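You operate a simulated robot arm through the tools that you are given. There is no shell and no other tool. Be economical: measure what you need, move in short steps, check, and stop when the job is done.

You are at the controls of a simulated two-armed robot. One attempt, no reset.

JOB
Fetch the foam block that says "29" from the steel table and set it on the top of the steel stand. Put the yellow-ringed cup on the top of the insert bench away on the steel table. Put the green plan card on the back of the insert bench away on the top of the door bench. Push the blue drawer shut. Put the grey wiping pad on the middle of the upkeep bench. Fetch the filter pad marked "57" from the upper deck of the blue trolley and set it on top of the blue job card. Stack the tin that says "WAX" from the upper shelf of the grey rack on top of the tin labelled "grease". Take the orange long insert on the table of the banding machine and put it away in the grey insert tray. The order is free. Set down upright: yellow-ringed cup, grey wiping pad.

The check looks at the end state, three seconds after you hand in, the way a careful person would. Anything else that was tipped, shoved, dropped, spilled or broken makes it a failure.

ROBOT AND FRAMES
Two 6-joint arms with two-finger parallel grippers on one trunk, on a base that drives. Base frame: it is fixed to the floor where the robot stands at the start and does not move with it; the origin is under the middle of the robot, x ahead of it, y to its left, z up; the surface under the hand at the start is at about z = 0.8. Readings come in m, rad, newtons and seconds.
The left shoulder is at the start at [0.08, 0.216, 1.58], the right one opposite. With the tool pointing down near the work surface each hand reaches from about 0.1 to 0.66 m from the robot's upright axis, wherever it stands, measured 20 degrees to its own side. Places, roughly: black tin, green tin, yellow tin [-2.75, -6.5, 1]; blue drawer [-6.8, -2.8, 0.7]; blue job card [-4.75, -6.5, 0.75]; filter pad [-4.5, -6.25, 0.75]; foam block [0.75, -0.25, 0.75]; green plan card [-7, -1, 0.75]; grey insert tray (18x24 cm) [3.08, 4.24, 0.86]; grey wiping pad (8x6x6 cm) [-7, -3.2, 0.9]; middle of the upkeep bench [-7, -4.2, 0.9]; orange long insert (8x3x3 cm) [-2.7, -4, 0.9]; steel table [0.7, -0.7, 0.8]; top of the door bench [-1.2, -6.4, 0.8]; top of the steel stand [-1.5, 0.3, 0.3]; yellow-ringed cup (8x8x13 cm) [-6.6, 0.3, 0.9]. Payload 3.43 kg a hand.
The TCP of each hand is the grasp point between the finger pads, 0.03 m short of the fingertips. In the tool frame z runs along the fingers and y along their closing line. The gripper opens to 0.094 m. The fingers are 0.028 m wide and 0.01 m thick; the gripper's body (0.05 by 0.096 m) begins 0.055 m behind the TCP.
Orientation is told as [roll, pitch, yaw] about the base's x, y, z axes, in that order, counted from this pose: with the fingers straight down and closing along the base's y, the tool's x points along the base's -x, its y along +y and its z along -z.

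CONTROLS
- The arms move only by the tool drive_tool. It takes "left_series", "right_series" or both (then of equal length, played together; a hand with none holds still); each is a list of rows, each a list of 6 numbers: the shift along the tool's x, y, z in m, then the turn, a rotation vector about the tool's x, y, z in degrees. In form: [[dx, dy, dz, rx, ry, rz], ...]. A call has 1 to 8 rows; each row shifts and turns the commanded pose from where the row before left it, along the tool's axes as they then stand. "left_gripper" and "right_gripper" are, for a hand that has rows, the closure in counts, from 0 (fully open) to 255 (shut), set as the call begins (left out, the last holds). Each row takes 0.2 s and may step no farther than 0.05 m and 0.15 rad from the row before; otherwise, or with a gripper value out of range, the whole call is refused. A pose out of reach is approached as far as the arm can. The call stops where the force on the tool passes 40 N (or 10 N more than at its start, if that is more) or the arm is blocked; 0.2 s more then pass. Each finger travels about 0.072 m/s and halts on what it meets, pressing with about 38 N; the grip force reading is that of the motor and also rises with nothing between the fingers. The clock runs only during rows and for 0.2 s after the last one: add rows that do not move to give the fingers time. It gives the time, the measured TCP pose, the force on the tool (base axes), the opening and the grip force at its end, in the units of the frame above (readings bear some noise), with the torque about the TCP (base axes, N m) and any sound that the robot's microphone picked up, and new pictures: "pictures" is both (left out), scene, wrist or none (wrist: the cameras of the hands that moved).
- Cameras (640 x 400 px; columns grow to the right, rows downward): "scene" is now at [0.0936, -0.0325, 1.7256]; the picture's right is [-0.47, -0.88, 0.00], its down [-0.74, 0.40, -0.54] and it looks along [0.48, -0.26, -0.84] (base axes); focal length 292 px, centre (320, 200). "left" rides on the left gripper at [0.076, -0.014, -0.102] in its tool frame; the picture's right is [0.18, 0.98, 0.00], its down [-0.75, 0.14, -0.64] and it looks along [-0.63, 0.12, 0.77] (tool axes); focal length 243 px, centre (320, 200). "right" rides on the right gripper at [0.076, 0.014, -0.102] in its tool frame; the picture's right is [-0.18, 0.98, 0.00], its down [-0.75, -0.14, -0.64] and it looks along [-0.63, -0.12, 0.77] (tool axes); focal length 243 px, centre (320, 200). There is no depth. A picture from a camera that has moved, and an enlarged one, comes with that camera's place and axes in the base frame and with its lens.
- slide_trunk(by): slides the trunk up (or, below 0, down) by that many m; the arms and the scene camera ride with it, the base frame stays. It gives what a move gives, with no picture.
- roll_base(legs): drives the robot by 1 to 6 legs, each [ahead, left, turn to the left] in m, m and rad, along the robot's own axes; the way and the turn of a leg run together, so that a leg with both is an arc; at most 1.5 m and 3.142 rad a leg. The arms and the cameras ride along, it lands a little off, and it stops where it bumps. It gives what a move gives, and a new picture of the scene camera.
- pan_tilt(pan, tilt): turns the head with the scene camera to pan (to the left, within 1.501 rad either way) and tilt (down, from -0.506 to 1.204), counted from straight ahead of the robot. It gives what a move gives, and a new picture of the scene camera.
- zoom(camera, box): a new picture of the part [left, top, right, bottom] of that camera's present view, enlarged. No time passes.
- finish_job(): hands the job in; it is judged then, once.

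Go step by step. Nothing tells you exact positions but the pictures and the camera data: compare them with the known pose of the tool, close in by small moves and look again before you grip or let go. The budget is 217 turns and 260 pictures, counting those below and the enlarged ones. Unless the task says otherwise, let go and move clear before handing in.

The tools are called after "Emit:" as a command line: name --argument value ..., lists and objects as JSON in quotes. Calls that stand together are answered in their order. drive_tool: Moves the arms, as the interface text tells. Its arguments: {"type":"object","properties":{"left_series":{"type":"array"},"left_gripper":{"type":"number"},"right_series":{"type":"array"},"right_gripper":{"type":"number"},"pictures":{"type":"string","enum":["both","scene","wrist","none"]}},"required":[]} The other tools are called the same way: slide_trunk (by) slides the trunk up or down; roll_base (legs) drives the base; pan_tilt (pan, tilt) turns the head that bears the scene camera; zoom (camera, box) takes an enlarged picture of a part of a camera's view; finish_job () hands the job in.

At the start:

```text
clock: 0.0
left_tool_pos: [0.5253, -0.0033, 1.0362]
left_tcp_rot: [0.002, 0.001, 0.001]
left_contact_force: [-0.4, -0.1, -0.3]
left_torque: [0.03, 0.0, -0.01]
left_gripper_width: 0.0944
left_grasp_force: 0.0
right_tool_pos: [0.3794, -0.369, 1.0056]
right_tcp_rot: [0.0, 0.001, 0.001]
right_contact_force: [0.0, 0.1, -0.4]
right_torque: [-0.01, 0.0, -0.02]
right_gripper_width: 0.0938
right_grasp_force: 0.1
trunk travel left (down, up): [-0.81, 0.03]
robot x, y, heading: [0.0007, 0.0002, 0.002]
head pan, tilt: [-0.492, 1.0]
```

scene: 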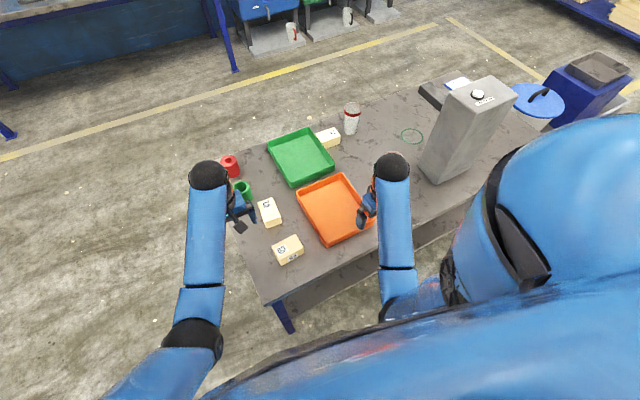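
right: 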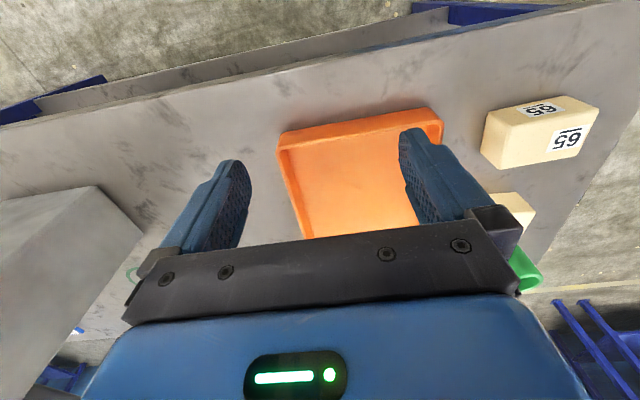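
left: 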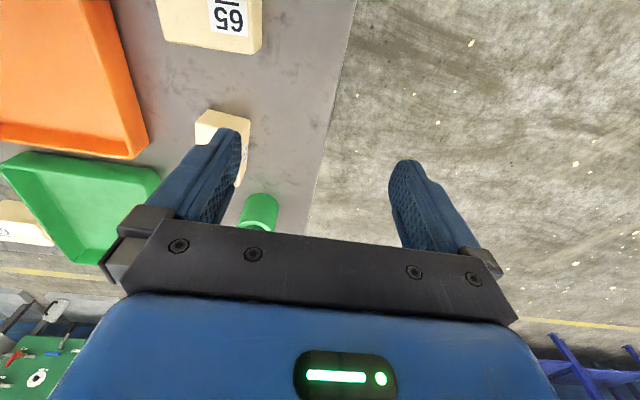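

I see the steel table with three foam blocks, two trays, a cup and a steel block. I zoom in to read the foam block labels.

Emit:
zoom --camera "scene" --box '[220, 90, 380, 290]'

Emit:
zoom --camera "left" --box '[0, 80, 280, 280]'

```text
2.00 times, centred on (300, 190) of scene
camera zoom: at [0.0936, -0.0325, 1.7256], right [-0.47, -0.88, 0.0], down [-0.74, 0.4, -0.54], along [0.48, -0.26, -0.84], focal length 583 px, centre (360, 220)
```

zoom: 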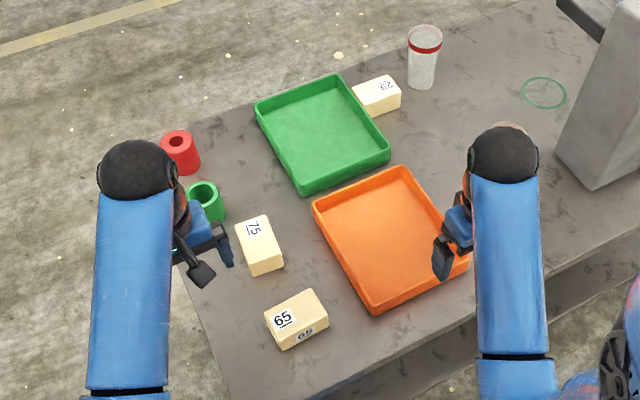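

```text
2.00 times, centred on (140, 180) of left
camera zoom: at [0.4486, -0.0184, 1.1376], right [-0.18, 0.98, 0.0], down [0.75, 0.14, 0.64], along [0.63, 0.12, -0.77], focal length 485 px, centre (680, 240)
```

zoom: 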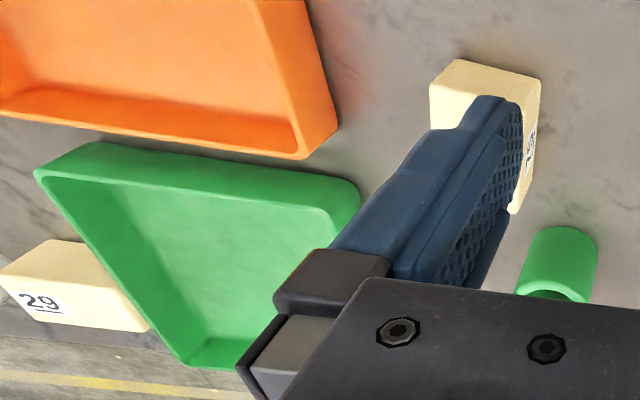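

The far block behind the green tray carries a "29"; I check its top label more closely.

Emit:
zoom --camera "scene" --box '[310, 120, 350, 145]'

Emit:
zoom --camera "left" --box '[0, 190, 64, 230]'

```text
16.00 times, centred on (330, 132) of scene
camera zoom: at [0.0936, -0.0325, 1.7256], right [-0.47, -0.88, 0.0], down [-0.74, 0.4, -0.54], along [0.48, -0.26, -0.84], focal length 4666 px, centre (160, 1280)
```

zoom: 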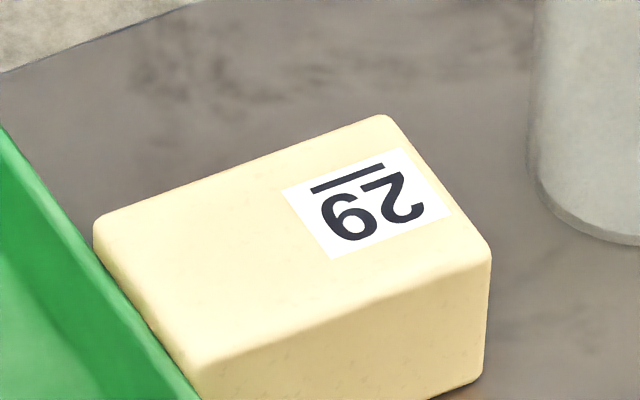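

```text
10.00 times, centred on (32, 210) of left
camera zoom: at [0.4486, -0.0184, 1.1376], right [-0.18, 0.98, 0.0], down [0.75, 0.14, 0.64], along [0.63, 0.12, -0.77], focal length 2426 px, centre (3200, 100)
```

zoom: 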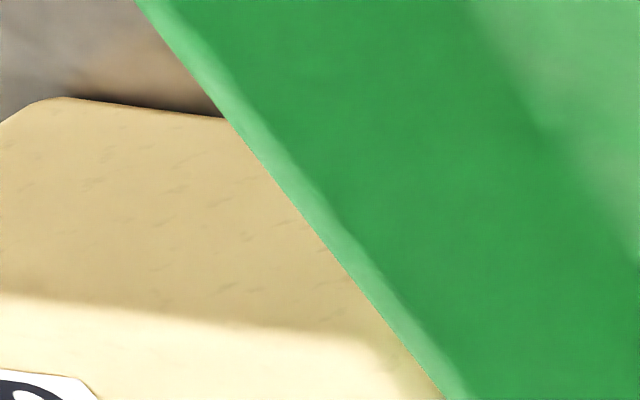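

The block with "29" stands behind the green tray near [0.87, -0.49]. Before driving I look around to build a map.

Emit:
pan_tilt --pan 0.0 --tilt 0.4

Emit:
pan_tilt --pan 1.4 --tilt 0.4

Emit:
pan_tilt --pan -1.45 --tilt 0.4

Emit:
pan_tilt --pan -0.5 --tilt 0.75

```text
clock: 1.0
left_tool_pos: [0.5253, -0.0042, 1.0359]
left_tcp_rot: [0.0, 0.0, 0.0]
left_contact_force: [-0.3, -0.3, -0.8]
left_torque: [-0.02, -0.01, 0.04]
left_gripper_width: 0.0938
left_grasp_force: 0.0
right_tool_pos: [0.3799, -0.3702, 1.0055]
right_tcp_rot: [-0.002, 0.002, 0.0]
right_contact_force: [-0.3, 0.2, -0.3]
right_torque: [-0.01, -0.02, 0.0]
right_gripper_width: 0.0939
right_grasp_force: 0.1
trunk travel left (down, up): [-0.81, 0.03]
robot x, y, heading: [0.001, -0.0002, -0.002]
head pan, tilt: [0.0, 0.4]
camera scene: at [0.125, 0.0002, 1.7756], right [0.0, -1.0, 0.0], down [-0.39, 0.0, -0.92], along [0.92, 0.0, -0.39], focal length 292 px, centre (320, 200)
```

scene: 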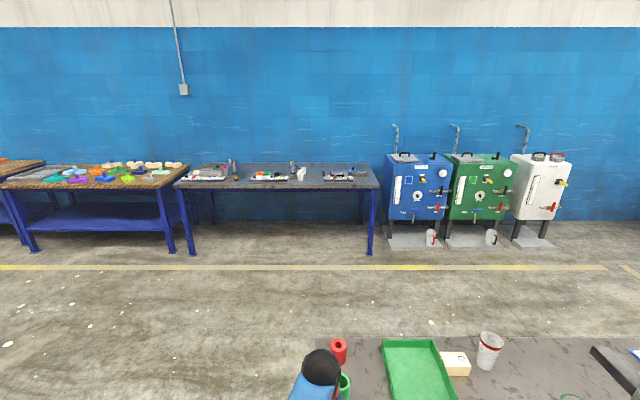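

```text
clock: 2.5
left_tool_pos: [0.5252, -0.003, 1.0356]
left_tcp_rot: [0.001, -0.001, 0.001]
left_contact_force: [-0.4, -0.3, 0.3]
left_torque: [-0.02, 0.01, 0.01]
left_gripper_width: 0.094
left_grasp_force: 0.1
right_tool_pos: [0.3799, -0.3695, 1.0066]
right_tcp_rot: [0.0, 0.0, -0.001]
right_contact_force: [0.5, -0.2, 0.0]
right_torque: [-0.01, 0.01, 0.01]
right_gripper_width: 0.094
right_grasp_force: 0.1
trunk travel left (down, up): [-0.81, 0.03]
robot x, y, heading: [0.0007, -0.0014, -0.001]
head pan, tilt: [1.4, 0.4]
camera scene: at [0.0481, 0.0917, 1.7757], right [0.99, -0.17, 0.0], down [-0.07, -0.38, -0.92], along [0.16, 0.91, -0.39], focal length 292 px, centre (320, 200)
```

scene: 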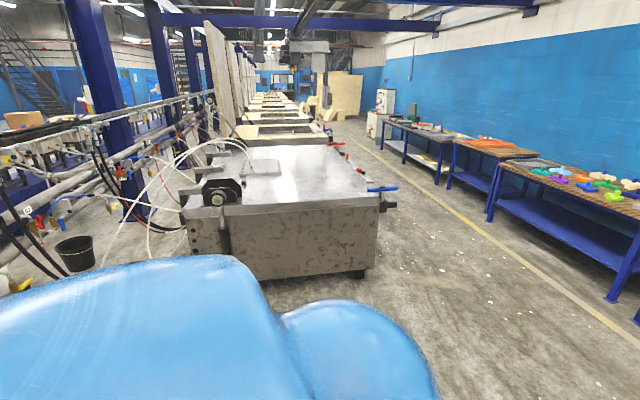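

```text
clock: 5.0
left_tool_pos: [0.524, -0.0037, 1.0367]
left_tcp_rot: [0.0, -0.001, -0.002]
left_contact_force: [-0.2, -0.1, 0.3]
left_torque: [-0.02, -0.03, 0.0]
left_gripper_width: 0.0939
left_grasp_force: 0.0
right_tool_pos: [0.3803, -0.37, 1.0062]
right_tcp_rot: [0.001, 0.001, -0.001]
right_contact_force: [0.2, -0.3, -0.2]
right_torque: [-0.02, -0.01, 0.02]
right_gripper_width: 0.094
right_grasp_force: 0.0
trunk travel left (down, up): [-0.81, 0.03]
robot x, y, heading: [-0.0016, -0.0021, 0.003]
head pan, tilt: [-1.45, 0.4]
camera scene: at [0.0434, -0.0916, 1.7757], right [-0.99, -0.12, 0.0], down [-0.05, 0.39, -0.92], along [0.11, -0.91, -0.39], focal length 292 px, centre (320, 200)
```

scene: 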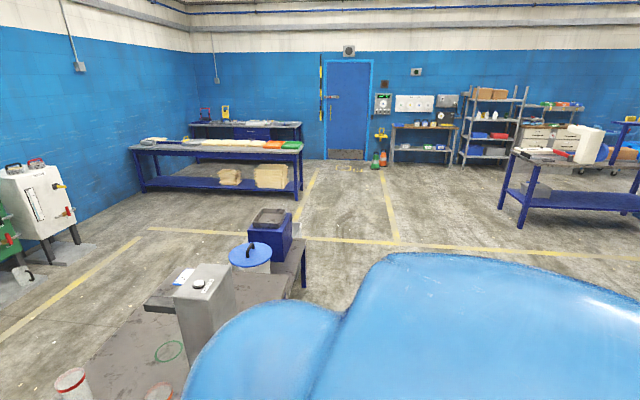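

```text
clock: 6.3
left_tool_pos: [0.5248, -0.0031, 1.037]
left_tcp_rot: [-0.001, -0.001, -0.001]
left_contact_force: [-0.2, 0.5, -0.2]
left_torque: [0.0, -0.03, -0.01]
left_gripper_width: 0.094
left_grasp_force: 0.0
right_tool_pos: [0.3803, -0.3708, 1.0047]
right_tcp_rot: [-0.001, 0.0, 0.001]
right_contact_force: [-0.6, 0.0, 0.5]
right_torque: [0.0, 0.0, -0.01]
right_gripper_width: 0.094
right_grasp_force: 0.1
trunk travel left (down, up): [-0.81, 0.03]
robot x, y, heading: [-0.0007, 0.0005, -0.001]
head pan, tilt: [-0.499, 0.75]
camera scene: at [0.105, -0.0393, 1.7446], right [-0.48, -0.88, 0.0], down [-0.6, 0.33, -0.73], along [0.64, -0.35, -0.68], focal length 292 px, centre (320, 200)
```

scene: 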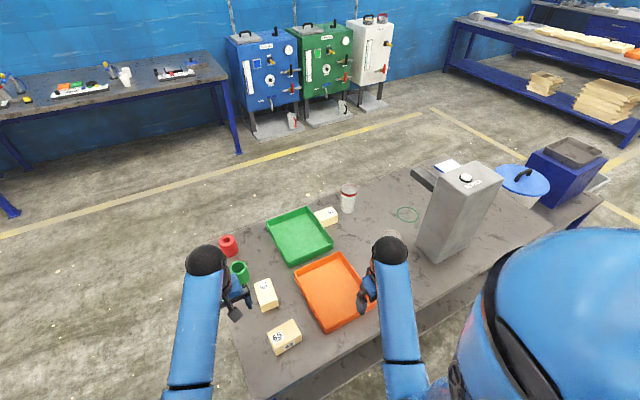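

The far side of the table (x > 1.0) is a free aisle, so I go around the left end and face back toward the block.

Emit:
roll_base --legs '[[0, 0.75, 0], [1.42, 0, 0], [0, 0, 3.1416], [0, 1.07, 0]]'

Emit:
pan_tilt --pan 0.3 --tilt 1.0

```text
refused: 3.1416 is not a number from -3.14159 to 3.14159
```

```text
clock: 7.4
left_tool_pos: [0.5247, -0.0028, 1.0357]
left_tcp_rot: [0.001, -0.001, 0.001]
left_contact_force: [-0.1, -0.6, 0.2]
left_torque: [0.02, 0.0, 0.03]
left_gripper_width: 0.0939
left_grasp_force: 0.1
right_tool_pos: [0.3786, -0.3692, 1.0057]
right_tcp_rot: [-0.001, 0.0, -0.001]
right_contact_force: [0.0, 0.3, 0.8]
right_torque: [0.04, 0.02, -0.03]
right_gripper_width: 0.094
right_grasp_force: 0.1
trunk travel left (down, up): [-0.81, 0.03]
robot x, y, heading: [-0.0016, 0.002, -0.005]
head pan, tilt: [0.3, 1.0]
camera scene: at [0.0988, 0.021, 1.7255], right [0.29, -0.96, 0.0], down [-0.8, -0.25, -0.54], along [0.52, 0.16, -0.84], focal length 292 px, centre (320, 200)
```

scene: 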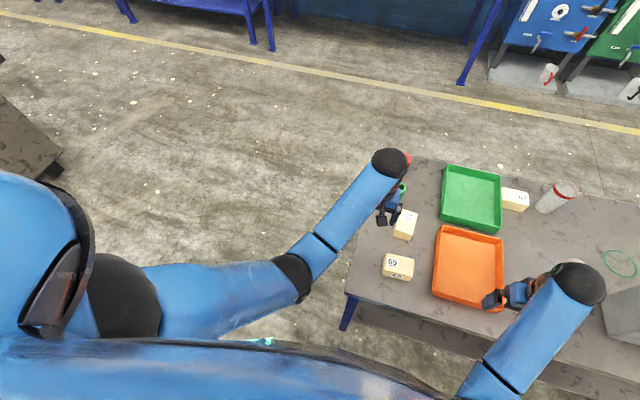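

The turn limit is slightly under π; I repeat with 3.14.

Emit:
roll_base --legs '[[0, 0.75, 0], [1.42, 0, 0], [0, 0, 3.14], [0, 1.07, 0]]'

```text
clock: 30.5
left_tool_pos: [0.8703, -0.3281, 1.0356]
left_tcp_rot: [0.001, 0.0, 3.138]
left_contact_force: [-0.7, -0.5, 0.0]
left_torque: [0.02, -0.02, 0.04]
left_gripper_width: 0.0943
left_grasp_force: 0.1
right_tool_pos: [1.0157, 0.0383, 1.0048]
right_tcp_rot: [0.002, -0.001, 3.137]
right_contact_force: [0.6, 0.2, 0.4]
right_torque: [0.02, 0.02, 0.0]
right_gripper_width: 0.0939
right_grasp_force: 0.1
trunk travel left (down, up): [-0.81, 0.03]
robot x, y, heading: [1.3969, -0.3321, 3.136]
head pan, tilt: [0.3, 1.0]
camera scene: at [1.3003, -0.3517, 1.7255], right [-0.29, 0.96, 0.0], down [0.8, 0.25, -0.54], along [-0.52, -0.16, -0.84], focal length 292 px, centre (320, 200)
```

scene: 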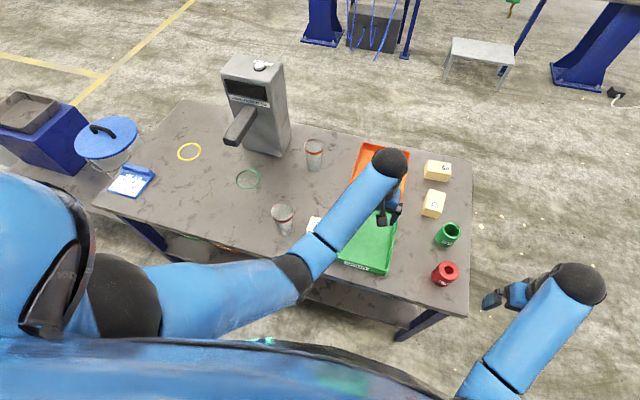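

There are coloured rings on the table (a yellow one near [0.66, -1.13]) that look like cup spots. Now I move the left hand over the block and start turning it 90° so the fingers close along x.

Emit:
drive_tool --left_series '[[0, 0.049, 0, 0, 0, 0], [0, 0.049, 0, 0, 0, 0], [0, 0.049, 0, 0, 0, 0], [0, 0, 0, 0, 0, -8.5], [0, 0, 0, 0, 0, -8.5], [0, 0, 0, 0, 0, -8.5], [0, 0, 0, 0, 0, -8.5], [0, 0, 0, 0, 0, -8.5]]' --pictures "none"

Emit:
drive_tool --left_series '[[0, 0, 0, 0, 0, -8.5], [0, 0, 0, 0, 0, -8.5], [0, 0, 0, 0, 0, -8.5], [0, 0, 0, 0, 0, -8.5], [0, 0, 0, 0, 0, -8.5], [0, 0, 0, 0, 0, -5]]'

```text
clock: 32.3
left_tool_pos: [0.8708, -0.4742, 1.0359]
left_tcp_rot: [-0.001, -0.001, -2.4]
left_contact_force: [0.9, 0.4, -0.9]
left_torque: [-0.01, 0.03, -0.03]
left_gripper_width: 0.0939
left_grasp_force: 0.1
right_tool_pos: [1.0162, 0.0372, 1.007]
right_tcp_rot: [0.001, 0.0, 3.139]
right_contact_force: [0.5, 0.4, 0.4]
right_torque: [-0.03, -0.01, 0.0]
right_gripper_width: 0.0943
right_grasp_force: 0.0
trunk travel left (down, up): [-0.81, 0.03]
robot x, y, heading: [1.3943, -0.3357, 3.139]
head pan, tilt: [0.3, 1.0]
```

```text
clock: 33.7
left_tool_pos: [0.8692, -0.4761, 1.037]
left_tcp_rot: [-0.001, 0.0, -1.571]
left_contact_force: [0.4, -0.1, -0.6]
left_torque: [-0.01, 0.0, 0.01]
left_gripper_width: 0.094
left_grasp_force: 0.0
right_tool_pos: [1.0169, 0.0367, 1.0062]
right_tcp_rot: [-0.001, -0.001, 3.138]
right_contact_force: [0.6, -0.7, -0.3]
right_torque: [0.0, -0.01, 0.01]
right_gripper_width: 0.0942
right_grasp_force: 0.1
trunk travel left (down, up): [-0.81, 0.03]
robot x, y, heading: [1.3983, -0.3321, 3.141]
head pan, tilt: [0.3, 1.0]
camera scene: at [1.3003, -0.3532, 1.7255], right [-0.29, 0.96, 0.0], down [0.8, 0.25, -0.54], along [-0.52, -0.16, -0.84], focal length 292 px, centre (320, 200)
camera left: at [0.8555, -0.401, 1.1378], right [0.98, 0.18, 0.0], down [0.14, -0.75, 0.64], along [0.12, -0.63, -0.77], focal length 243 px, centre (320, 200)
```

scene: 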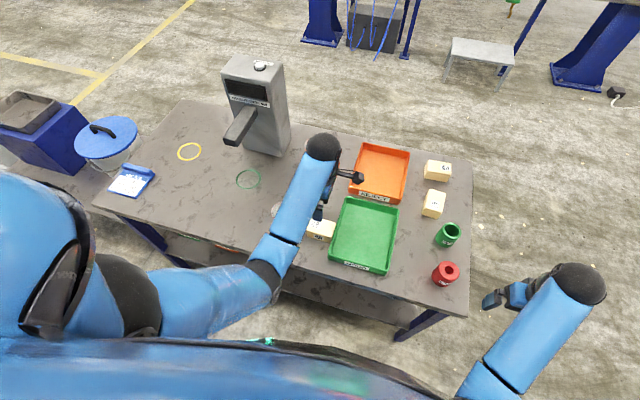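
left: 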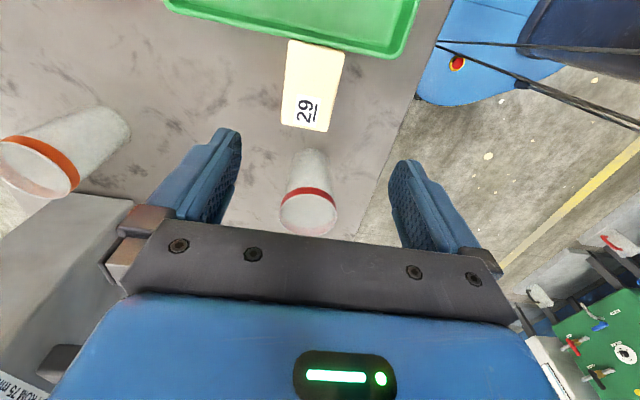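

The block is nearly straight under the hand, 8 mm toward -x; long axis along y, so the fingers straddle its short side. I descend most of the way.

Emit:
drive_tool --left_series '[[0, -0.008, 0.045, 0, 0, 0], [0, 0, 0.045, 0, 0, 0], [0, 0, 0.04, 0, 0, 0], [0, 0, 0.03, 0, 0, 0], [0, 0, 0.02, 0, 0, 0]]' --pictures "wrist"

```text
clock: 34.9
left_tool_pos: [0.86, -0.4759, 0.8564]
left_tcp_rot: [0.002, 0.0, -1.574]
left_contact_force: [-0.2, 0.0, 0.5]
left_torque: [-0.01, 0.01, -0.01]
left_gripper_width: 0.0941
left_grasp_force: 0.0
right_tool_pos: [1.0168, 0.0378, 1.0044]
right_tcp_rot: [-0.001, 0.001, 3.138]
right_contact_force: [0.1, -0.2, -0.3]
right_torque: [0.02, 0.01, -0.01]
right_gripper_width: 0.0939
right_grasp_force: 0.0
trunk travel left (down, up): [-0.81, 0.03]
robot x, y, heading: [1.3962, -0.3294, 3.139]
head pan, tilt: [0.3, 1.0]
camera left: at [0.8471, -0.4016, 0.9575], right [0.98, 0.18, 0.0], down [0.14, -0.75, 0.64], along [0.12, -0.63, -0.77], focal length 243 px, centre (320, 200)
```

left: 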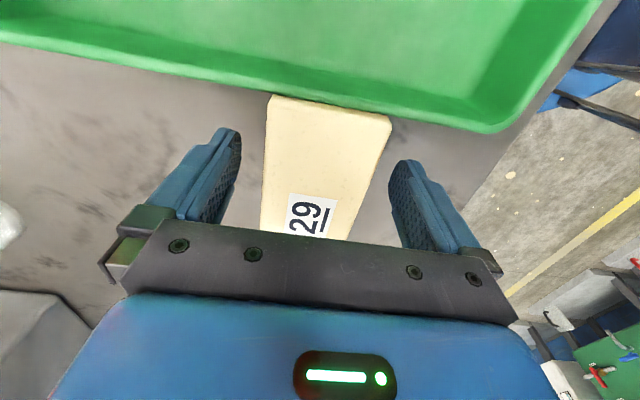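

The block is well centred between the fingers. I lower a bit further and close.

Emit:
drive_tool --left_series '[[0, 0, 0.015, 0, 0, 0], [0, 0, 0.01, 0, 0, 0], [0, 0, 0, 0, 0, 0]]' --pictures "none"

Emit:
drive_tool --left_series '[[0, 0, 0, 0, 0, 0], [0, 0, 0, 0, 0, 0], [0, 0, 0, 0, 0, 0], [0, 0, 0, 0, 0, 0], [0, 0, 0, 0, 0, 0]]' --left_gripper 255 --pictures "wrist"

```text
clock: 35.7
left_tool_pos: [0.862, -0.4758, 0.8317]
left_tcp_rot: [0.0, 0.002, -1.573]
left_contact_force: [-0.2, -1.3, 0.3]
left_torque: [0.03, 0.0, -0.02]
left_gripper_width: 0.094
left_grasp_force: 0.1
right_tool_pos: [1.0164, 0.0367, 1.0075]
right_tcp_rot: [0.002, 0.002, 3.138]
right_contact_force: [0.4, 0.8, 0.0]
right_torque: [0.01, -0.01, 0.0]
right_gripper_width: 0.0942
right_grasp_force: 0.1
trunk travel left (down, up): [-0.81, 0.03]
robot x, y, heading: [1.3951, -0.3281, 3.136]
head pan, tilt: [0.3, 1.0]
```

```text
clock: 36.9
left_tool_pos: [0.8614, -0.4762, 0.832]
left_tcp_rot: [0.001, 0.002, -1.573]
left_contact_force: [-0.2, 0.3, 1.4]
left_torque: [-0.03, -0.02, 0.0]
left_gripper_width: 0.0633
left_grasp_force: 38.1
right_tool_pos: [1.0163, 0.0371, 1.0053]
right_tcp_rot: [0.002, -0.001, 3.138]
right_contact_force: [-0.7, -0.7, -0.4]
right_torque: [0.01, 0.0, -0.03]
right_gripper_width: 0.094
right_grasp_force: 0.2
trunk travel left (down, up): [-0.81, 0.03]
robot x, y, heading: [1.3985, -0.332, 3.135]
head pan, tilt: [0.3, 1.0]
camera left: at [0.8476, -0.401, 0.9331], right [0.98, 0.18, 0.0], down [0.14, -0.75, 0.64], along [0.12, -0.63, -0.77], focal length 243 px, centre (320, 200)
```

left: 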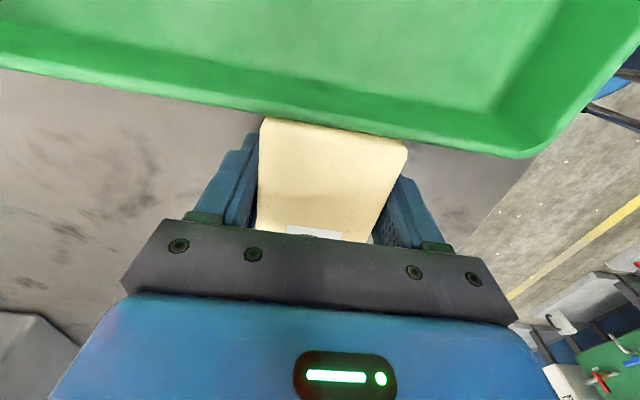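

Gripped (0.063 m). I lift it and drive around the table toward the stand, stopping short to look.

Emit:
drive_tool --left_series '[[0, 0, -0.03, 0, 0, 0], [0, 0, -0.04, 0, 0, 0], [0, 0, -0.05, 0, 0, 0], [0, 0, -0.05, 0, 0, 0], [0, 0, -0.05, 0, 0, 0]]' --pictures "wrist"

Emit:
roll_base --legs '[[0, -1.1, 0], [1.3, 0, 0], [0.5, 0.36, 0]]'

```text
clock: 38.1
left_tool_pos: [0.8601, -0.4735, 1.0481]
left_tcp_rot: [-0.002, -0.001, -1.574]
left_contact_force: [0.6, 0.4, -0.6]
left_torque: [0.02, 0.01, 0.0]
left_gripper_width: 0.0001
left_grasp_force: 32.8
left hand out of reach, approached as far as the arm can: row 5
right_tool_pos: [1.018, 0.0364, 1.0069]
right_tcp_rot: [0.0, 0.001, 3.137]
right_contact_force: [0.1, -1.4, -0.2]
right_torque: [0.01, 0.01, 0.0]
right_gripper_width: 0.0941
right_grasp_force: 0.0
trunk travel left (down, up): [-0.81, 0.03]
robot x, y, heading: [1.397, -0.3337, 3.137]
head pan, tilt: [0.3, 1.0]
camera left: at [0.8453, -0.3987, 1.1497], right [0.98, 0.18, 0.0], down [0.14, -0.75, 0.64], along [0.12, -0.63, -0.77], focal length 243 px, centre (320, 200)
```

left: 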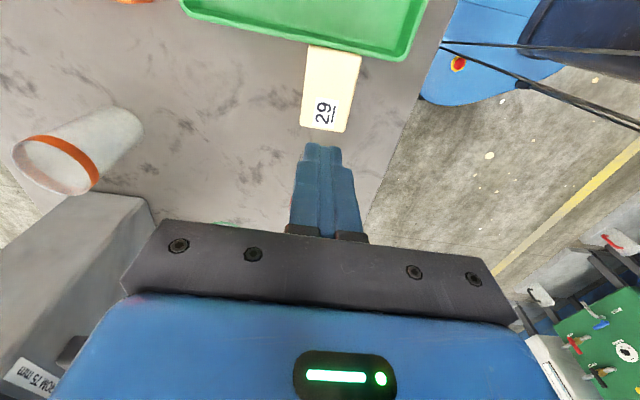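

```text
clock: 52.9
left_tool_pos: [-0.9062, 0.1776, 1.0479]
left_tcp_rot: [-0.003, 0.0, -1.522]
left_contact_force: [-0.1, 0.2, -0.3]
left_torque: [-0.01, -0.02, -0.02]
left_gripper_width: 0.0002
left_grasp_force: 32.8
right_tool_pos: [-0.7754, 0.6958, 1.0058]
right_tcp_rot: [0.002, -0.001, -3.093]
right_contact_force: [0.3, -0.2, 0.2]
right_torque: [0.02, -0.01, 0.02]
right_gripper_width: 0.0938
right_grasp_force: 0.1
trunk travel left (down, up): [-0.81, 0.03]
robot x, y, heading: [-0.3783, 0.3445, -3.09]
head pan, tilt: [0.3, 1.0]
camera scene: at [-0.4703, 0.3217, 1.7257], right [-0.34, 0.94, 0.0], down [0.79, 0.29, -0.54], along [-0.51, -0.19, -0.84], focal length 292 px, centre (320, 200)
```

scene: 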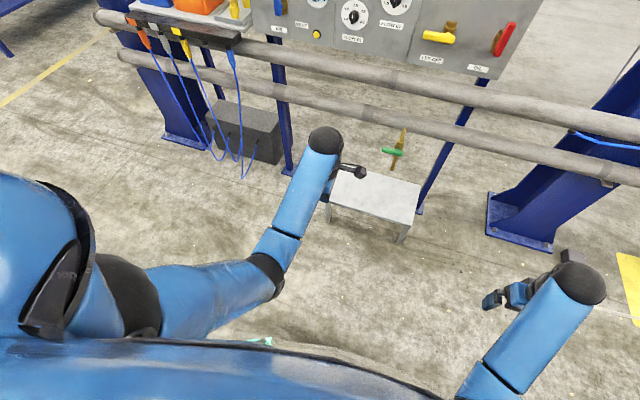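

The block slipped out as I lifted: it is still standing in its place on the table. I noted the stand near [-1.43, 0.29]; I drive back and will grip deeper.

Emit:
roll_base --legs '[[0, 0, -0.05], [-0.5, -0.4, 0], [-1.27, 0, 0], [0, 1.08, 0]]'

Emit:
drive_tool --left_series '[[0, 0, 0, 0, 0, 0], [0, 0, 0, 0, 0, 0], [0, 0, 0, 0, 0, 0], [0, 0, 0, 0, 0, 0]]' --left_gripper 0 --pictures "wrist"

```text
clock: 68.2
left_tool_pos: [0.874, -0.5059, 1.048]
left_tcp_rot: [-0.003, 0.001, -1.579]
left_contact_force: [0.8, 0.9, -0.6]
left_torque: [-0.02, 0.0, 0.0]
left_gripper_width: 0.0
left_grasp_force: 32.6
right_tool_pos: [1.0343, 0.0032, 1.0052]
right_tcp_rot: [0.001, 0.0, 3.132]
right_contact_force: [0.9, 0.6, -0.3]
right_torque: [-0.01, 0.02, 0.04]
right_gripper_width: 0.094
right_grasp_force: 0.0
trunk travel left (down, up): [-0.81, 0.03]
robot x, y, heading: [1.4123, -0.3708, 3.128]
head pan, tilt: [0.3, 1.0]
camera scene: at [1.3166, -0.3888, 1.7255], right [-0.29, 0.96, 0.0], down [0.81, 0.24, -0.54], along [-0.52, -0.16, -0.84], focal length 292 px, centre (320, 200)
```

scene: 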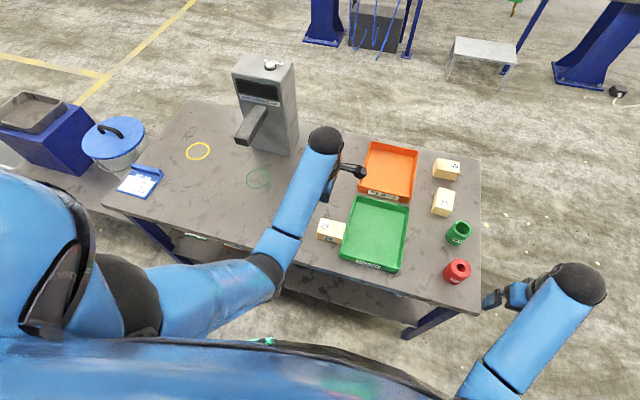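

```text
clock: 69.2
left_tool_pos: [0.8739, -0.5085, 1.0471]
left_tcp_rot: [-0.003, 0.0, -1.58]
left_contact_force: [-0.6, -0.2, 0.6]
left_torque: [0.0, -0.01, 0.01]
left_gripper_width: 0.0937
left_grasp_force: 0.0
right_tool_pos: [1.0354, 0.0012, 1.0042]
right_tcp_rot: [0.001, 0.001, 3.132]
right_contact_force: [-0.5, 0.4, 0.6]
right_torque: [-0.01, -0.01, -0.01]
right_gripper_width: 0.0938
right_grasp_force: 0.0
trunk travel left (down, up): [-0.81, 0.03]
robot x, y, heading: [1.4128, -0.3685, 3.136]
head pan, tilt: [0.3, 1.0]
camera left: at [0.8611, -0.4334, 1.1491], right [0.98, 0.18, 0.0], down [0.14, -0.76, 0.64], along [0.11, -0.63, -0.77], focal length 243 px, centre (320, 200)
```

left: 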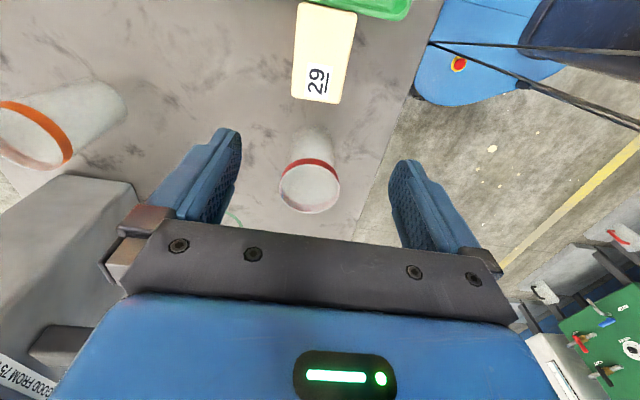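

The block stands at about [0.871, -0.479]. I centre and descend deeper this time, watching for table contact.

Emit:
drive_tool --left_series '[[0.03, -0.003, 0.02, 0, 0, 0], [0, 0, 0.045, 0, 0, 0], [0, 0, 0.045, 0, 0, 0], [0, 0, 0.045, 0, 0, 0], [0, 0, 0.04, 0, 0, 0], [0, 0, 0.02, 0, 0, 0], [0, 0, 0.01, 0, 0, 0]]' --pictures "wrist"

```text
clock: 70.8
left_tool_pos: [0.8732, -0.4767, 0.8301]
left_tcp_rot: [-0.001, 0.0, -1.579]
left_contact_force: [9.7, 0.3, 18.6]
left_torque: [-0.02, -1.21, -0.08]
left_gripper_width: 0.0939
left_grasp_force: 0.0
right_tool_pos: [1.0377, 0.0009, 1.007]
right_tcp_rot: [0.0, -0.002, 3.132]
right_contact_force: [-0.1, 0.9, -1.1]
right_torque: [-0.01, 0.01, -0.04]
right_gripper_width: 0.0939
right_grasp_force: 0.1
trunk travel left (down, up): [-0.81, 0.03]
robot x, y, heading: [1.4126, -0.3667, 3.132]
head pan, tilt: [0.3, 1.0]
stopped in row 7 (left hand): the force on the tool passed its limit at 50 N (the readings are from after the stop); the commanded pose is now the measured one
camera left: at [0.8599, -0.4014, 0.9316], right [0.98, 0.18, 0.0], down [0.14, -0.75, 0.64], along [0.11, -0.63, -0.77], focal length 243 px, centre (320, 200)
```

left: 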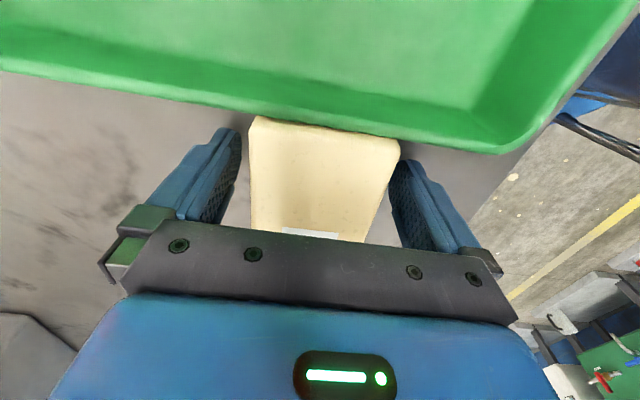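

The tip touched something on the +x side at table level; I back up 1.5 cm, shift 6 mm to +x, and go down again.

Emit:
drive_tool --left_series '[[0, 0, -0.02, 0, 0, 0], [0, 0.006, 0, 0, 0, 0], [0, 0, 0.01, 0, 0, 0], [0, 0, 0.008, 0, 0, 0], [0, 0, 0, 0, 0, 0]]' --pictures "wrist"

```text
clock: 72.0
left_tool_pos: [0.8774, -0.4768, 0.8301]
left_tcp_rot: [-0.003, 0.0, -1.579]
left_contact_force: [0.1, 0.4, -0.2]
left_torque: [0.0, -0.02, 0.0]
left_gripper_width: 0.0939
left_grasp_force: 0.0
right_tool_pos: [1.0351, 0.0011, 1.0065]
right_tcp_rot: [0.001, 0.0, 3.134]
right_contact_force: [0.1, -0.5, 0.2]
right_torque: [0.05, 0.0, 0.02]
right_gripper_width: 0.0944
right_grasp_force: 0.2
trunk travel left (down, up): [-0.81, 0.03]
robot x, y, heading: [1.4116, -0.3722, 3.131]
head pan, tilt: [0.3, 1.0]
camera left: at [0.8645, -0.4014, 0.932], right [0.98, 0.18, 0.0], down [0.14, -0.76, 0.64], along [0.11, -0.63, -0.77], focal length 243 px, centre (320, 200)
```

left: 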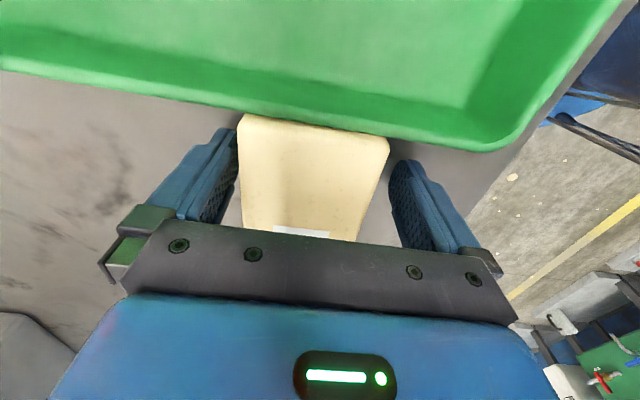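

No contact now, and the block sits between the fingers. I close and lift slowly.

Emit:
drive_tool --left_series '[[0, 0, 0, 0, 0, 0], [0, 0, 0, 0, 0, 0], [0, 0, 0, 0, 0, 0], [0, 0, 0, 0, 0, 0], [0, 0, 0, 0, 0, 0]]' --left_gripper 255 --pictures "none"

Emit:
drive_tool --left_series '[[0, 0, -0.005, 0, 0, 0], [0, 0, -0.005, 0, 0, 0], [0, 0, -0.005, 0, 0, 0], [0, 0, -0.005, 0, 0, 0], [0, 0, -0.005, 0, 0, 0]]' --pictures "wrist"

```text
clock: 73.2
left_tool_pos: [0.8784, -0.4764, 0.8302]
left_tcp_rot: [-0.001, 0.0, -1.579]
left_contact_force: [-0.6, 0.8, 0.0]
left_torque: [0.02, -0.01, -0.03]
left_gripper_width: 0.0631
left_grasp_force: 38.0
right_tool_pos: [1.0338, 0.0017, 1.0053]
right_tcp_rot: [0.0, 0.001, 3.132]
right_contact_force: [-0.7, -0.1, -0.3]
right_torque: [0.04, 0.01, 0.03]
right_gripper_width: 0.0941
right_grasp_force: 0.0
trunk travel left (down, up): [-0.81, 0.03]
robot x, y, heading: [1.4123, -0.3749, 3.128]
head pan, tilt: [0.3, 1.0]
```

```text
clock: 74.4
left_tool_pos: [0.8776, -0.4767, 0.8541]
left_tcp_rot: [-0.003, 0.001, -1.579]
left_contact_force: [0.0, 0.1, 0.5]
left_torque: [0.01, -0.03, 0.02]
left_gripper_width: 0.0631
left_grasp_force: 37.6
right_tool_pos: [1.0351, 0.0023, 1.0064]
right_tcp_rot: [0.0, 0.001, 3.133]
right_contact_force: [0.2, -0.8, -0.2]
right_torque: [-0.02, 0.03, 0.01]
right_gripper_width: 0.0937
right_grasp_force: 0.1
trunk travel left (down, up): [-0.81, 0.03]
robot x, y, heading: [1.4159, -0.3674, 3.132]
head pan, tilt: [0.3, 1.0]
camera left: at [0.863, -0.4009, 0.9569], right [0.98, 0.18, 0.0], down [0.14, -0.76, 0.64], along [0.11, -0.63, -0.77], focal length 243 px, centre (320, 200)
```

left: 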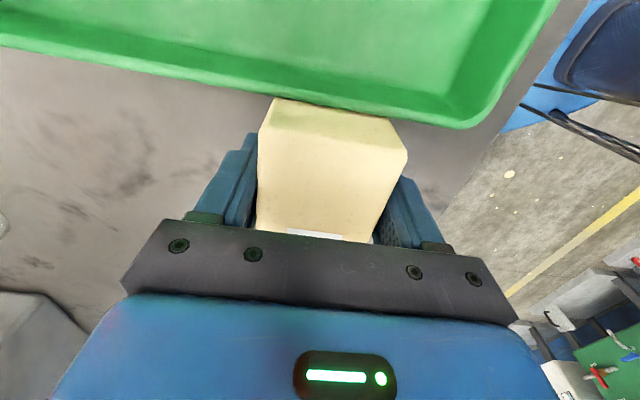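

The block comes along now. I continue up at moderate pace and check.

Emit:
drive_tool --left_series '[[0, 0, -0.01, 0, 0, 0], [0, 0, -0.015, 0, 0, 0], [0, 0, -0.02, 0, 0, 0], [0, 0, -0.02, 0, 0, 0], [0, 0, -0.02, 0, 0, 0], [0, 0, -0.02, 0, 0, 0], [0, 0, -0.02, 0, 0, 0], [0, 0, -0.02, 0, 0, 0]]' --pictures "wrist"

```text
clock: 76.2
left_tool_pos: [0.8767, -0.4779, 1.0004]
left_tcp_rot: [-0.003, 0.0, -1.58]
left_contact_force: [-0.1, 0.1, -0.9]
left_torque: [0.0, 0.0, -0.01]
left_gripper_width: 0.0632
left_grasp_force: 37.8
right_tool_pos: [1.0343, 0.0016, 1.0056]
right_tcp_rot: [-0.001, 0.0, 3.131]
right_contact_force: [-0.6, 0.2, 0.7]
right_torque: [0.01, 0.01, 0.01]
right_gripper_width: 0.0941
right_grasp_force: 0.0
trunk travel left (down, up): [-0.81, 0.03]
robot x, y, heading: [1.4128, -0.3756, 3.129]
head pan, tilt: [0.3, 1.0]
camera left: at [0.8632, -0.4018, 1.1015], right [0.98, 0.18, 0.0], down [0.14, -0.76, 0.64], along [0.11, -0.63, -0.77], focal length 243 px, centre (320, 200)
```

left: 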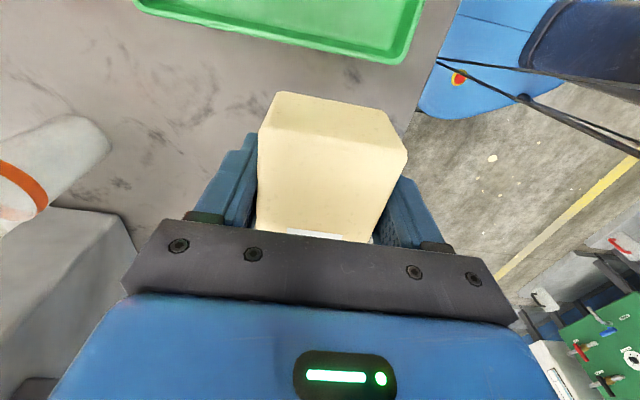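

Held firmly. I drive back to the stand, stopping about 0.35 m short.

Emit:
roll_base --legs '[[0, -1.13, 0], [1.4, 0, 0], [0.55, 0.36, 0]]'

Emit:
slide_trunk --by -0.3

Emit:
pan_tilt --pan 0.0 --tilt 0.9

```text
clock: 91.6
left_tool_pos: [-1.0407, 0.3427, 0.9998]
left_tcp_rot: [-0.003, -0.001, -1.601]
left_contact_force: [0.1, 0.2, -0.1]
left_torque: [0.01, 0.03, -0.01]
left_gripper_width: 0.063
left_grasp_force: 37.6
right_tool_pos: [-0.8746, 0.818, 1.0055]
right_tcp_rot: [-0.001, -0.002, 3.109]
right_contact_force: [-0.3, 0.1, -0.5]
right_torque: [-0.03, 0.0, 0.01]
right_gripper_width: 0.094
right_grasp_force: 0.0
trunk travel left (down, up): [-0.81, 0.03]
robot x, y, heading: [-0.5061, 0.4384, 3.114]
head pan, tilt: [0.3, 1.0]
camera scene: at [-0.5989, 0.421, 1.7257], right [-0.27, 0.96, 0.0], down [0.81, 0.23, -0.54], along [-0.52, -0.15, -0.84], focal length 292 px, centre (320, 200)
```

scene: 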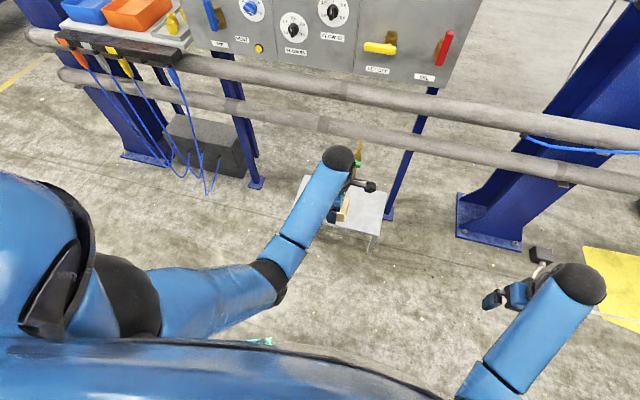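

```text
clock: 94.6
left_tool_pos: [-1.0416, 0.3428, 0.7]
left_tcp_rot: [-0.003, 0.001, -1.599]
left_contact_force: [-0.1, -0.2, 0.5]
left_torque: [0.01, -0.01, 0.0]
left_gripper_width: 0.0629
left_grasp_force: 38.0
right_tool_pos: [-0.8736, 0.8169, 0.7051]
right_tcp_rot: [0.0, 0.0, 3.112]
right_contact_force: [0.3, -0.5, 0.1]
right_torque: [-0.03, -0.03, -0.03]
right_gripper_width: 0.0941
right_grasp_force: 0.0
trunk travel left (down, up): [-0.51, 0.33]
robot x, y, heading: [-0.5086, 0.4365, 3.113]
head pan, tilt: [0.3, 1.0]
```

```text
clock: 95.4
left_tool_pos: [-1.0413, 0.3418, 0.6995]
left_tcp_rot: [-0.001, 0.0, -1.603]
left_contact_force: [-0.2, -0.6, 0.1]
left_torque: [0.03, 0.02, -0.02]
left_gripper_width: 0.0631
left_grasp_force: 38.5
right_tool_pos: [-0.8755, 0.8175, 0.7059]
right_tcp_rot: [-0.001, 0.001, 3.111]
right_contact_force: [-0.8, 1.0, 0.1]
right_torque: [-0.04, -0.01, 0.01]
right_gripper_width: 0.0939
right_grasp_force: 0.1
trunk travel left (down, up): [-0.51, 0.33]
robot x, y, heading: [-0.5046, 0.4359, 3.117]
head pan, tilt: [0.0, 0.901]
camera scene: at [-0.6092, 0.4405, 1.4327], right [0.03, 1.0, 0.0], down [0.78, -0.02, -0.62], along [-0.62, 0.02, -0.78], focal length 292 px, centre (320, 200)
```

scene: 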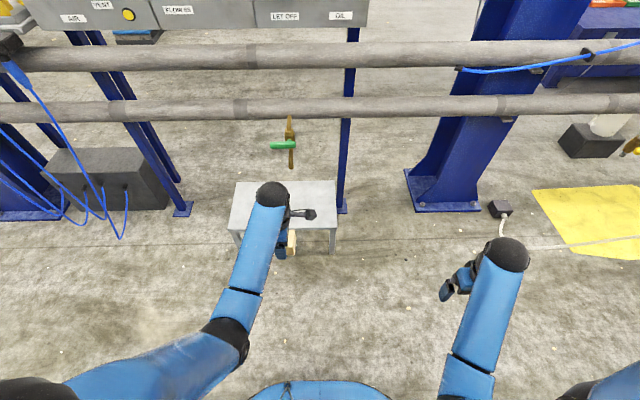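

The block is still held. Pipes and a green-handled valve hang over the back of the stand, so I zoom in to judge the clearance.

Emit:
zoom --camera "scene" --box '[200, 80, 380, 270]'

Emit:
slide_trunk --by -0.2

Emit:
pan_tilt --pan 0.0 --tilt 0.6

```text
2.11 times, centred on (290, 175) of scene
camera zoom: at [-0.6092, 0.4405, 1.4327], right [0.03, 1.0, 0.0], down [0.78, -0.02, -0.62], along [-0.62, 0.02, -0.78], focal length 614 px, centre (383, 253)
```

zoom: 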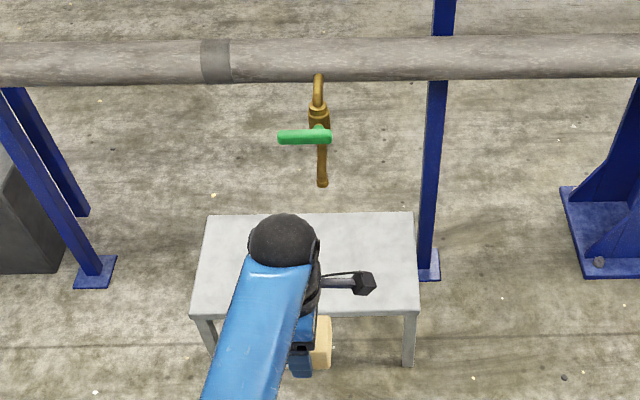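

```text
clock: 97.5
left_tool_pos: [-1.042, 0.3413, 0.4993]
left_tcp_rot: [-0.002, 0.0, -1.6]
left_contact_force: [-0.3, 0.7, -0.6]
left_torque: [0.0, 0.0, 0.0]
left_gripper_width: 0.0631
left_grasp_force: 38.4
right_tool_pos: [-0.8752, 0.8165, 0.5056]
right_tcp_rot: [0.0, 0.002, 3.112]
right_contact_force: [-0.4, 0.1, 0.1]
right_torque: [0.04, -0.01, -0.01]
right_gripper_width: 0.0941
right_grasp_force: 0.0
trunk travel left (down, up): [-0.31, 0.53]
robot x, y, heading: [-0.5094, 0.439, 3.118]
head pan, tilt: [0.0, 0.901]
```

```text
clock: 98.3
left_tool_pos: [-1.0413, 0.3424, 0.5009]
left_tcp_rot: [-0.002, 0.0, -1.601]
left_contact_force: [-0.1, 0.6, -0.6]
left_torque: [0.03, 0.02, -0.01]
left_gripper_width: 0.0631
left_grasp_force: 37.7
right_tool_pos: [-0.8748, 0.8171, 0.5057]
right_tcp_rot: [0.0, -0.001, 3.111]
right_contact_force: [-0.4, 1.0, -0.2]
right_torque: [0.02, 0.01, 0.0]
right_gripper_width: 0.0938
right_grasp_force: 0.0
trunk travel left (down, up): [-0.31, 0.53]
robot x, y, heading: [-0.5062, 0.4334, 3.116]
head pan, tilt: [0.0, 0.6]
camera scene: at [-0.622, 0.4409, 1.2574], right [0.03, 1.0, 0.0], down [0.57, -0.02, -0.82], along [-0.82, 0.02, -0.57], focal length 292 px, centre (320, 200)
```

scene: 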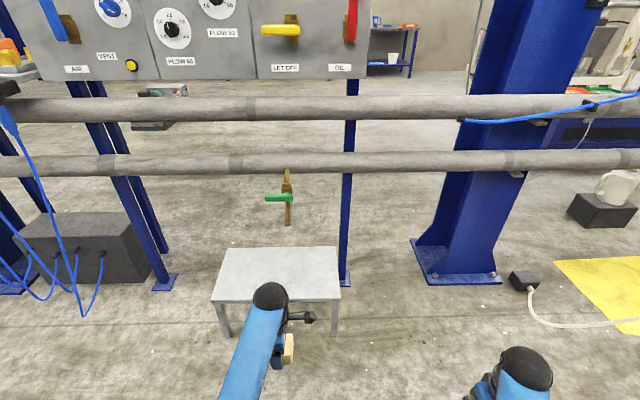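

The valve tip hangs near [-1.53, 0.33, 0.5], so I place on the stand's front left part at about [-1.43, 0.14]. I drive the hand over that spot.

Emit:
roll_base --legs '[[0.382, 0.212, 0]]'

Emit:
drive_tool --left_series '[[0, 0, 0.01, 0, 0, 0]]' --pictures "wrist"

```text
clock: 101.0
left_tool_pos: [-1.4322, 0.1394, 0.4986]
left_tcp_rot: [0.0, 0.002, -1.594]
left_contact_force: [-0.4, -0.6, -0.1]
left_torque: [0.01, 0.0, 0.0]
left_gripper_width: 0.063
left_grasp_force: 37.9
right_tool_pos: [-1.2672, 0.615, 0.505]
right_tcp_rot: [0.0, 0.001, 3.115]
right_contact_force: [0.0, 0.1, 0.1]
right_torque: [-0.03, 0.0, 0.01]
right_gripper_width: 0.094
right_grasp_force: 0.0
trunk travel left (down, up): [-0.31, 0.53]
robot x, y, heading: [-0.8969, 0.2373, 3.115]
head pan, tilt: [0.0, 0.6]
camera scene: at [-1.0136, 0.2407, 1.2574], right [0.02, 1.0, 0.0], down [0.57, -0.01, -0.82], along [-0.82, 0.02, -0.57], focal length 292 px, centre (320, 200)
```

scene: 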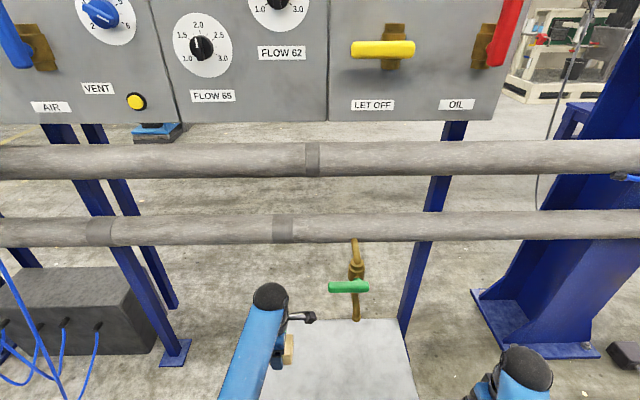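

```text
clock: 101.4
left_tool_pos: [-1.4326, 0.1405, 0.4897]
left_tcp_rot: [-0.001, -0.001, -1.595]
left_contact_force: [-0.5, -0.1, -1.0]
left_torque: [-0.02, 0.01, 0.01]
left_gripper_width: 0.0631
left_grasp_force: 38.2
right_tool_pos: [-1.2674, 0.6176, 0.5062]
right_tcp_rot: [0.0, 0.0, 3.118]
right_contact_force: [-0.5, -0.1, -0.4]
right_torque: [0.01, -0.01, -0.02]
right_gripper_width: 0.0941
right_grasp_force: 0.1
trunk travel left (down, up): [-0.31, 0.53]
robot x, y, heading: [-0.8956, 0.2352, 3.116]
head pan, tilt: [0.0, 0.6]
camera left: at [-1.4451, 0.2155, 0.5911], right [0.99, 0.16, 0.0], down [0.12, -0.76, 0.64], along [0.1, -0.63, -0.77], focal length 243 px, centre (320, 200)
```

left: 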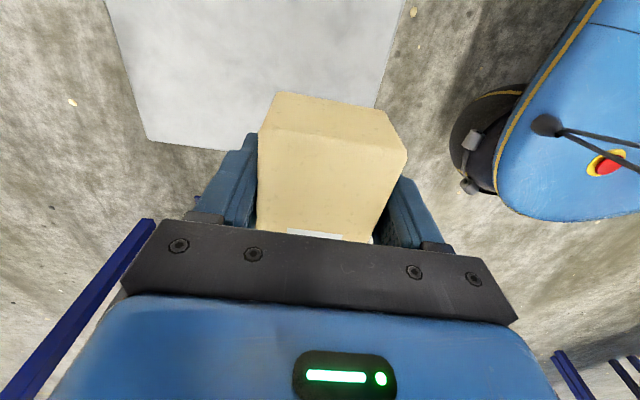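

The stand is under the block with 3–5 cm margin to its edges. I shift slightly inward and lower.

Emit:
drive_tool --left_series '[[0.02, -0.012, 0.01, 0, 0, 0], [0, 0, 0.03, 0, 0, 0], [0, 0, 0.03, 0, 0, 0], [0, 0, 0.03, 0, 0, 0], [0, 0, 0.03, 0, 0, 0], [0, 0, 0.01, 0, 0, 0]]' --pictures "wrist"

```text
clock: 102.8
left_tool_pos: [-1.4454, 0.1615, 0.3491]
left_tcp_rot: [-0.001, 0.001, -1.596]
left_contact_force: [-0.1, -0.5, -0.3]
left_torque: [0.02, 0.0, -0.01]
left_gripper_width: 0.0629
left_grasp_force: 37.8
right_tool_pos: [-1.2682, 0.6167, 0.5063]
right_tcp_rot: [0.001, 0.0, 3.117]
right_contact_force: [0.0, -0.4, 0.0]
right_torque: [-0.03, -0.02, 0.01]
right_gripper_width: 0.094
right_grasp_force: 0.0
trunk travel left (down, up): [-0.31, 0.53]
robot x, y, heading: [-0.8963, 0.2346, 3.116]
head pan, tilt: [0.0, 0.6]
camera left: at [-1.457, 0.2366, 0.4507], right [0.99, 0.16, 0.0], down [0.12, -0.76, 0.64], along [0.1, -0.63, -0.77], focal length 243 px, centre (320, 200)
```

left: 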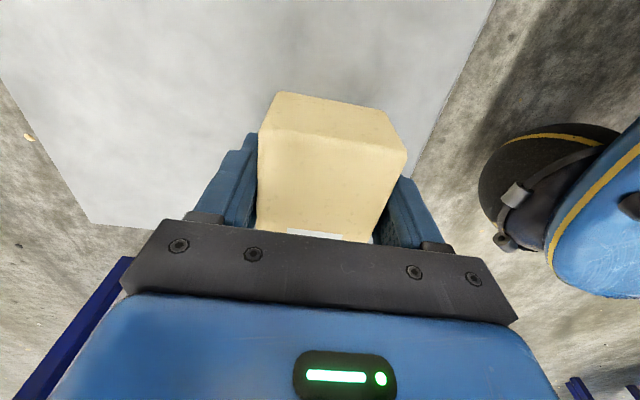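

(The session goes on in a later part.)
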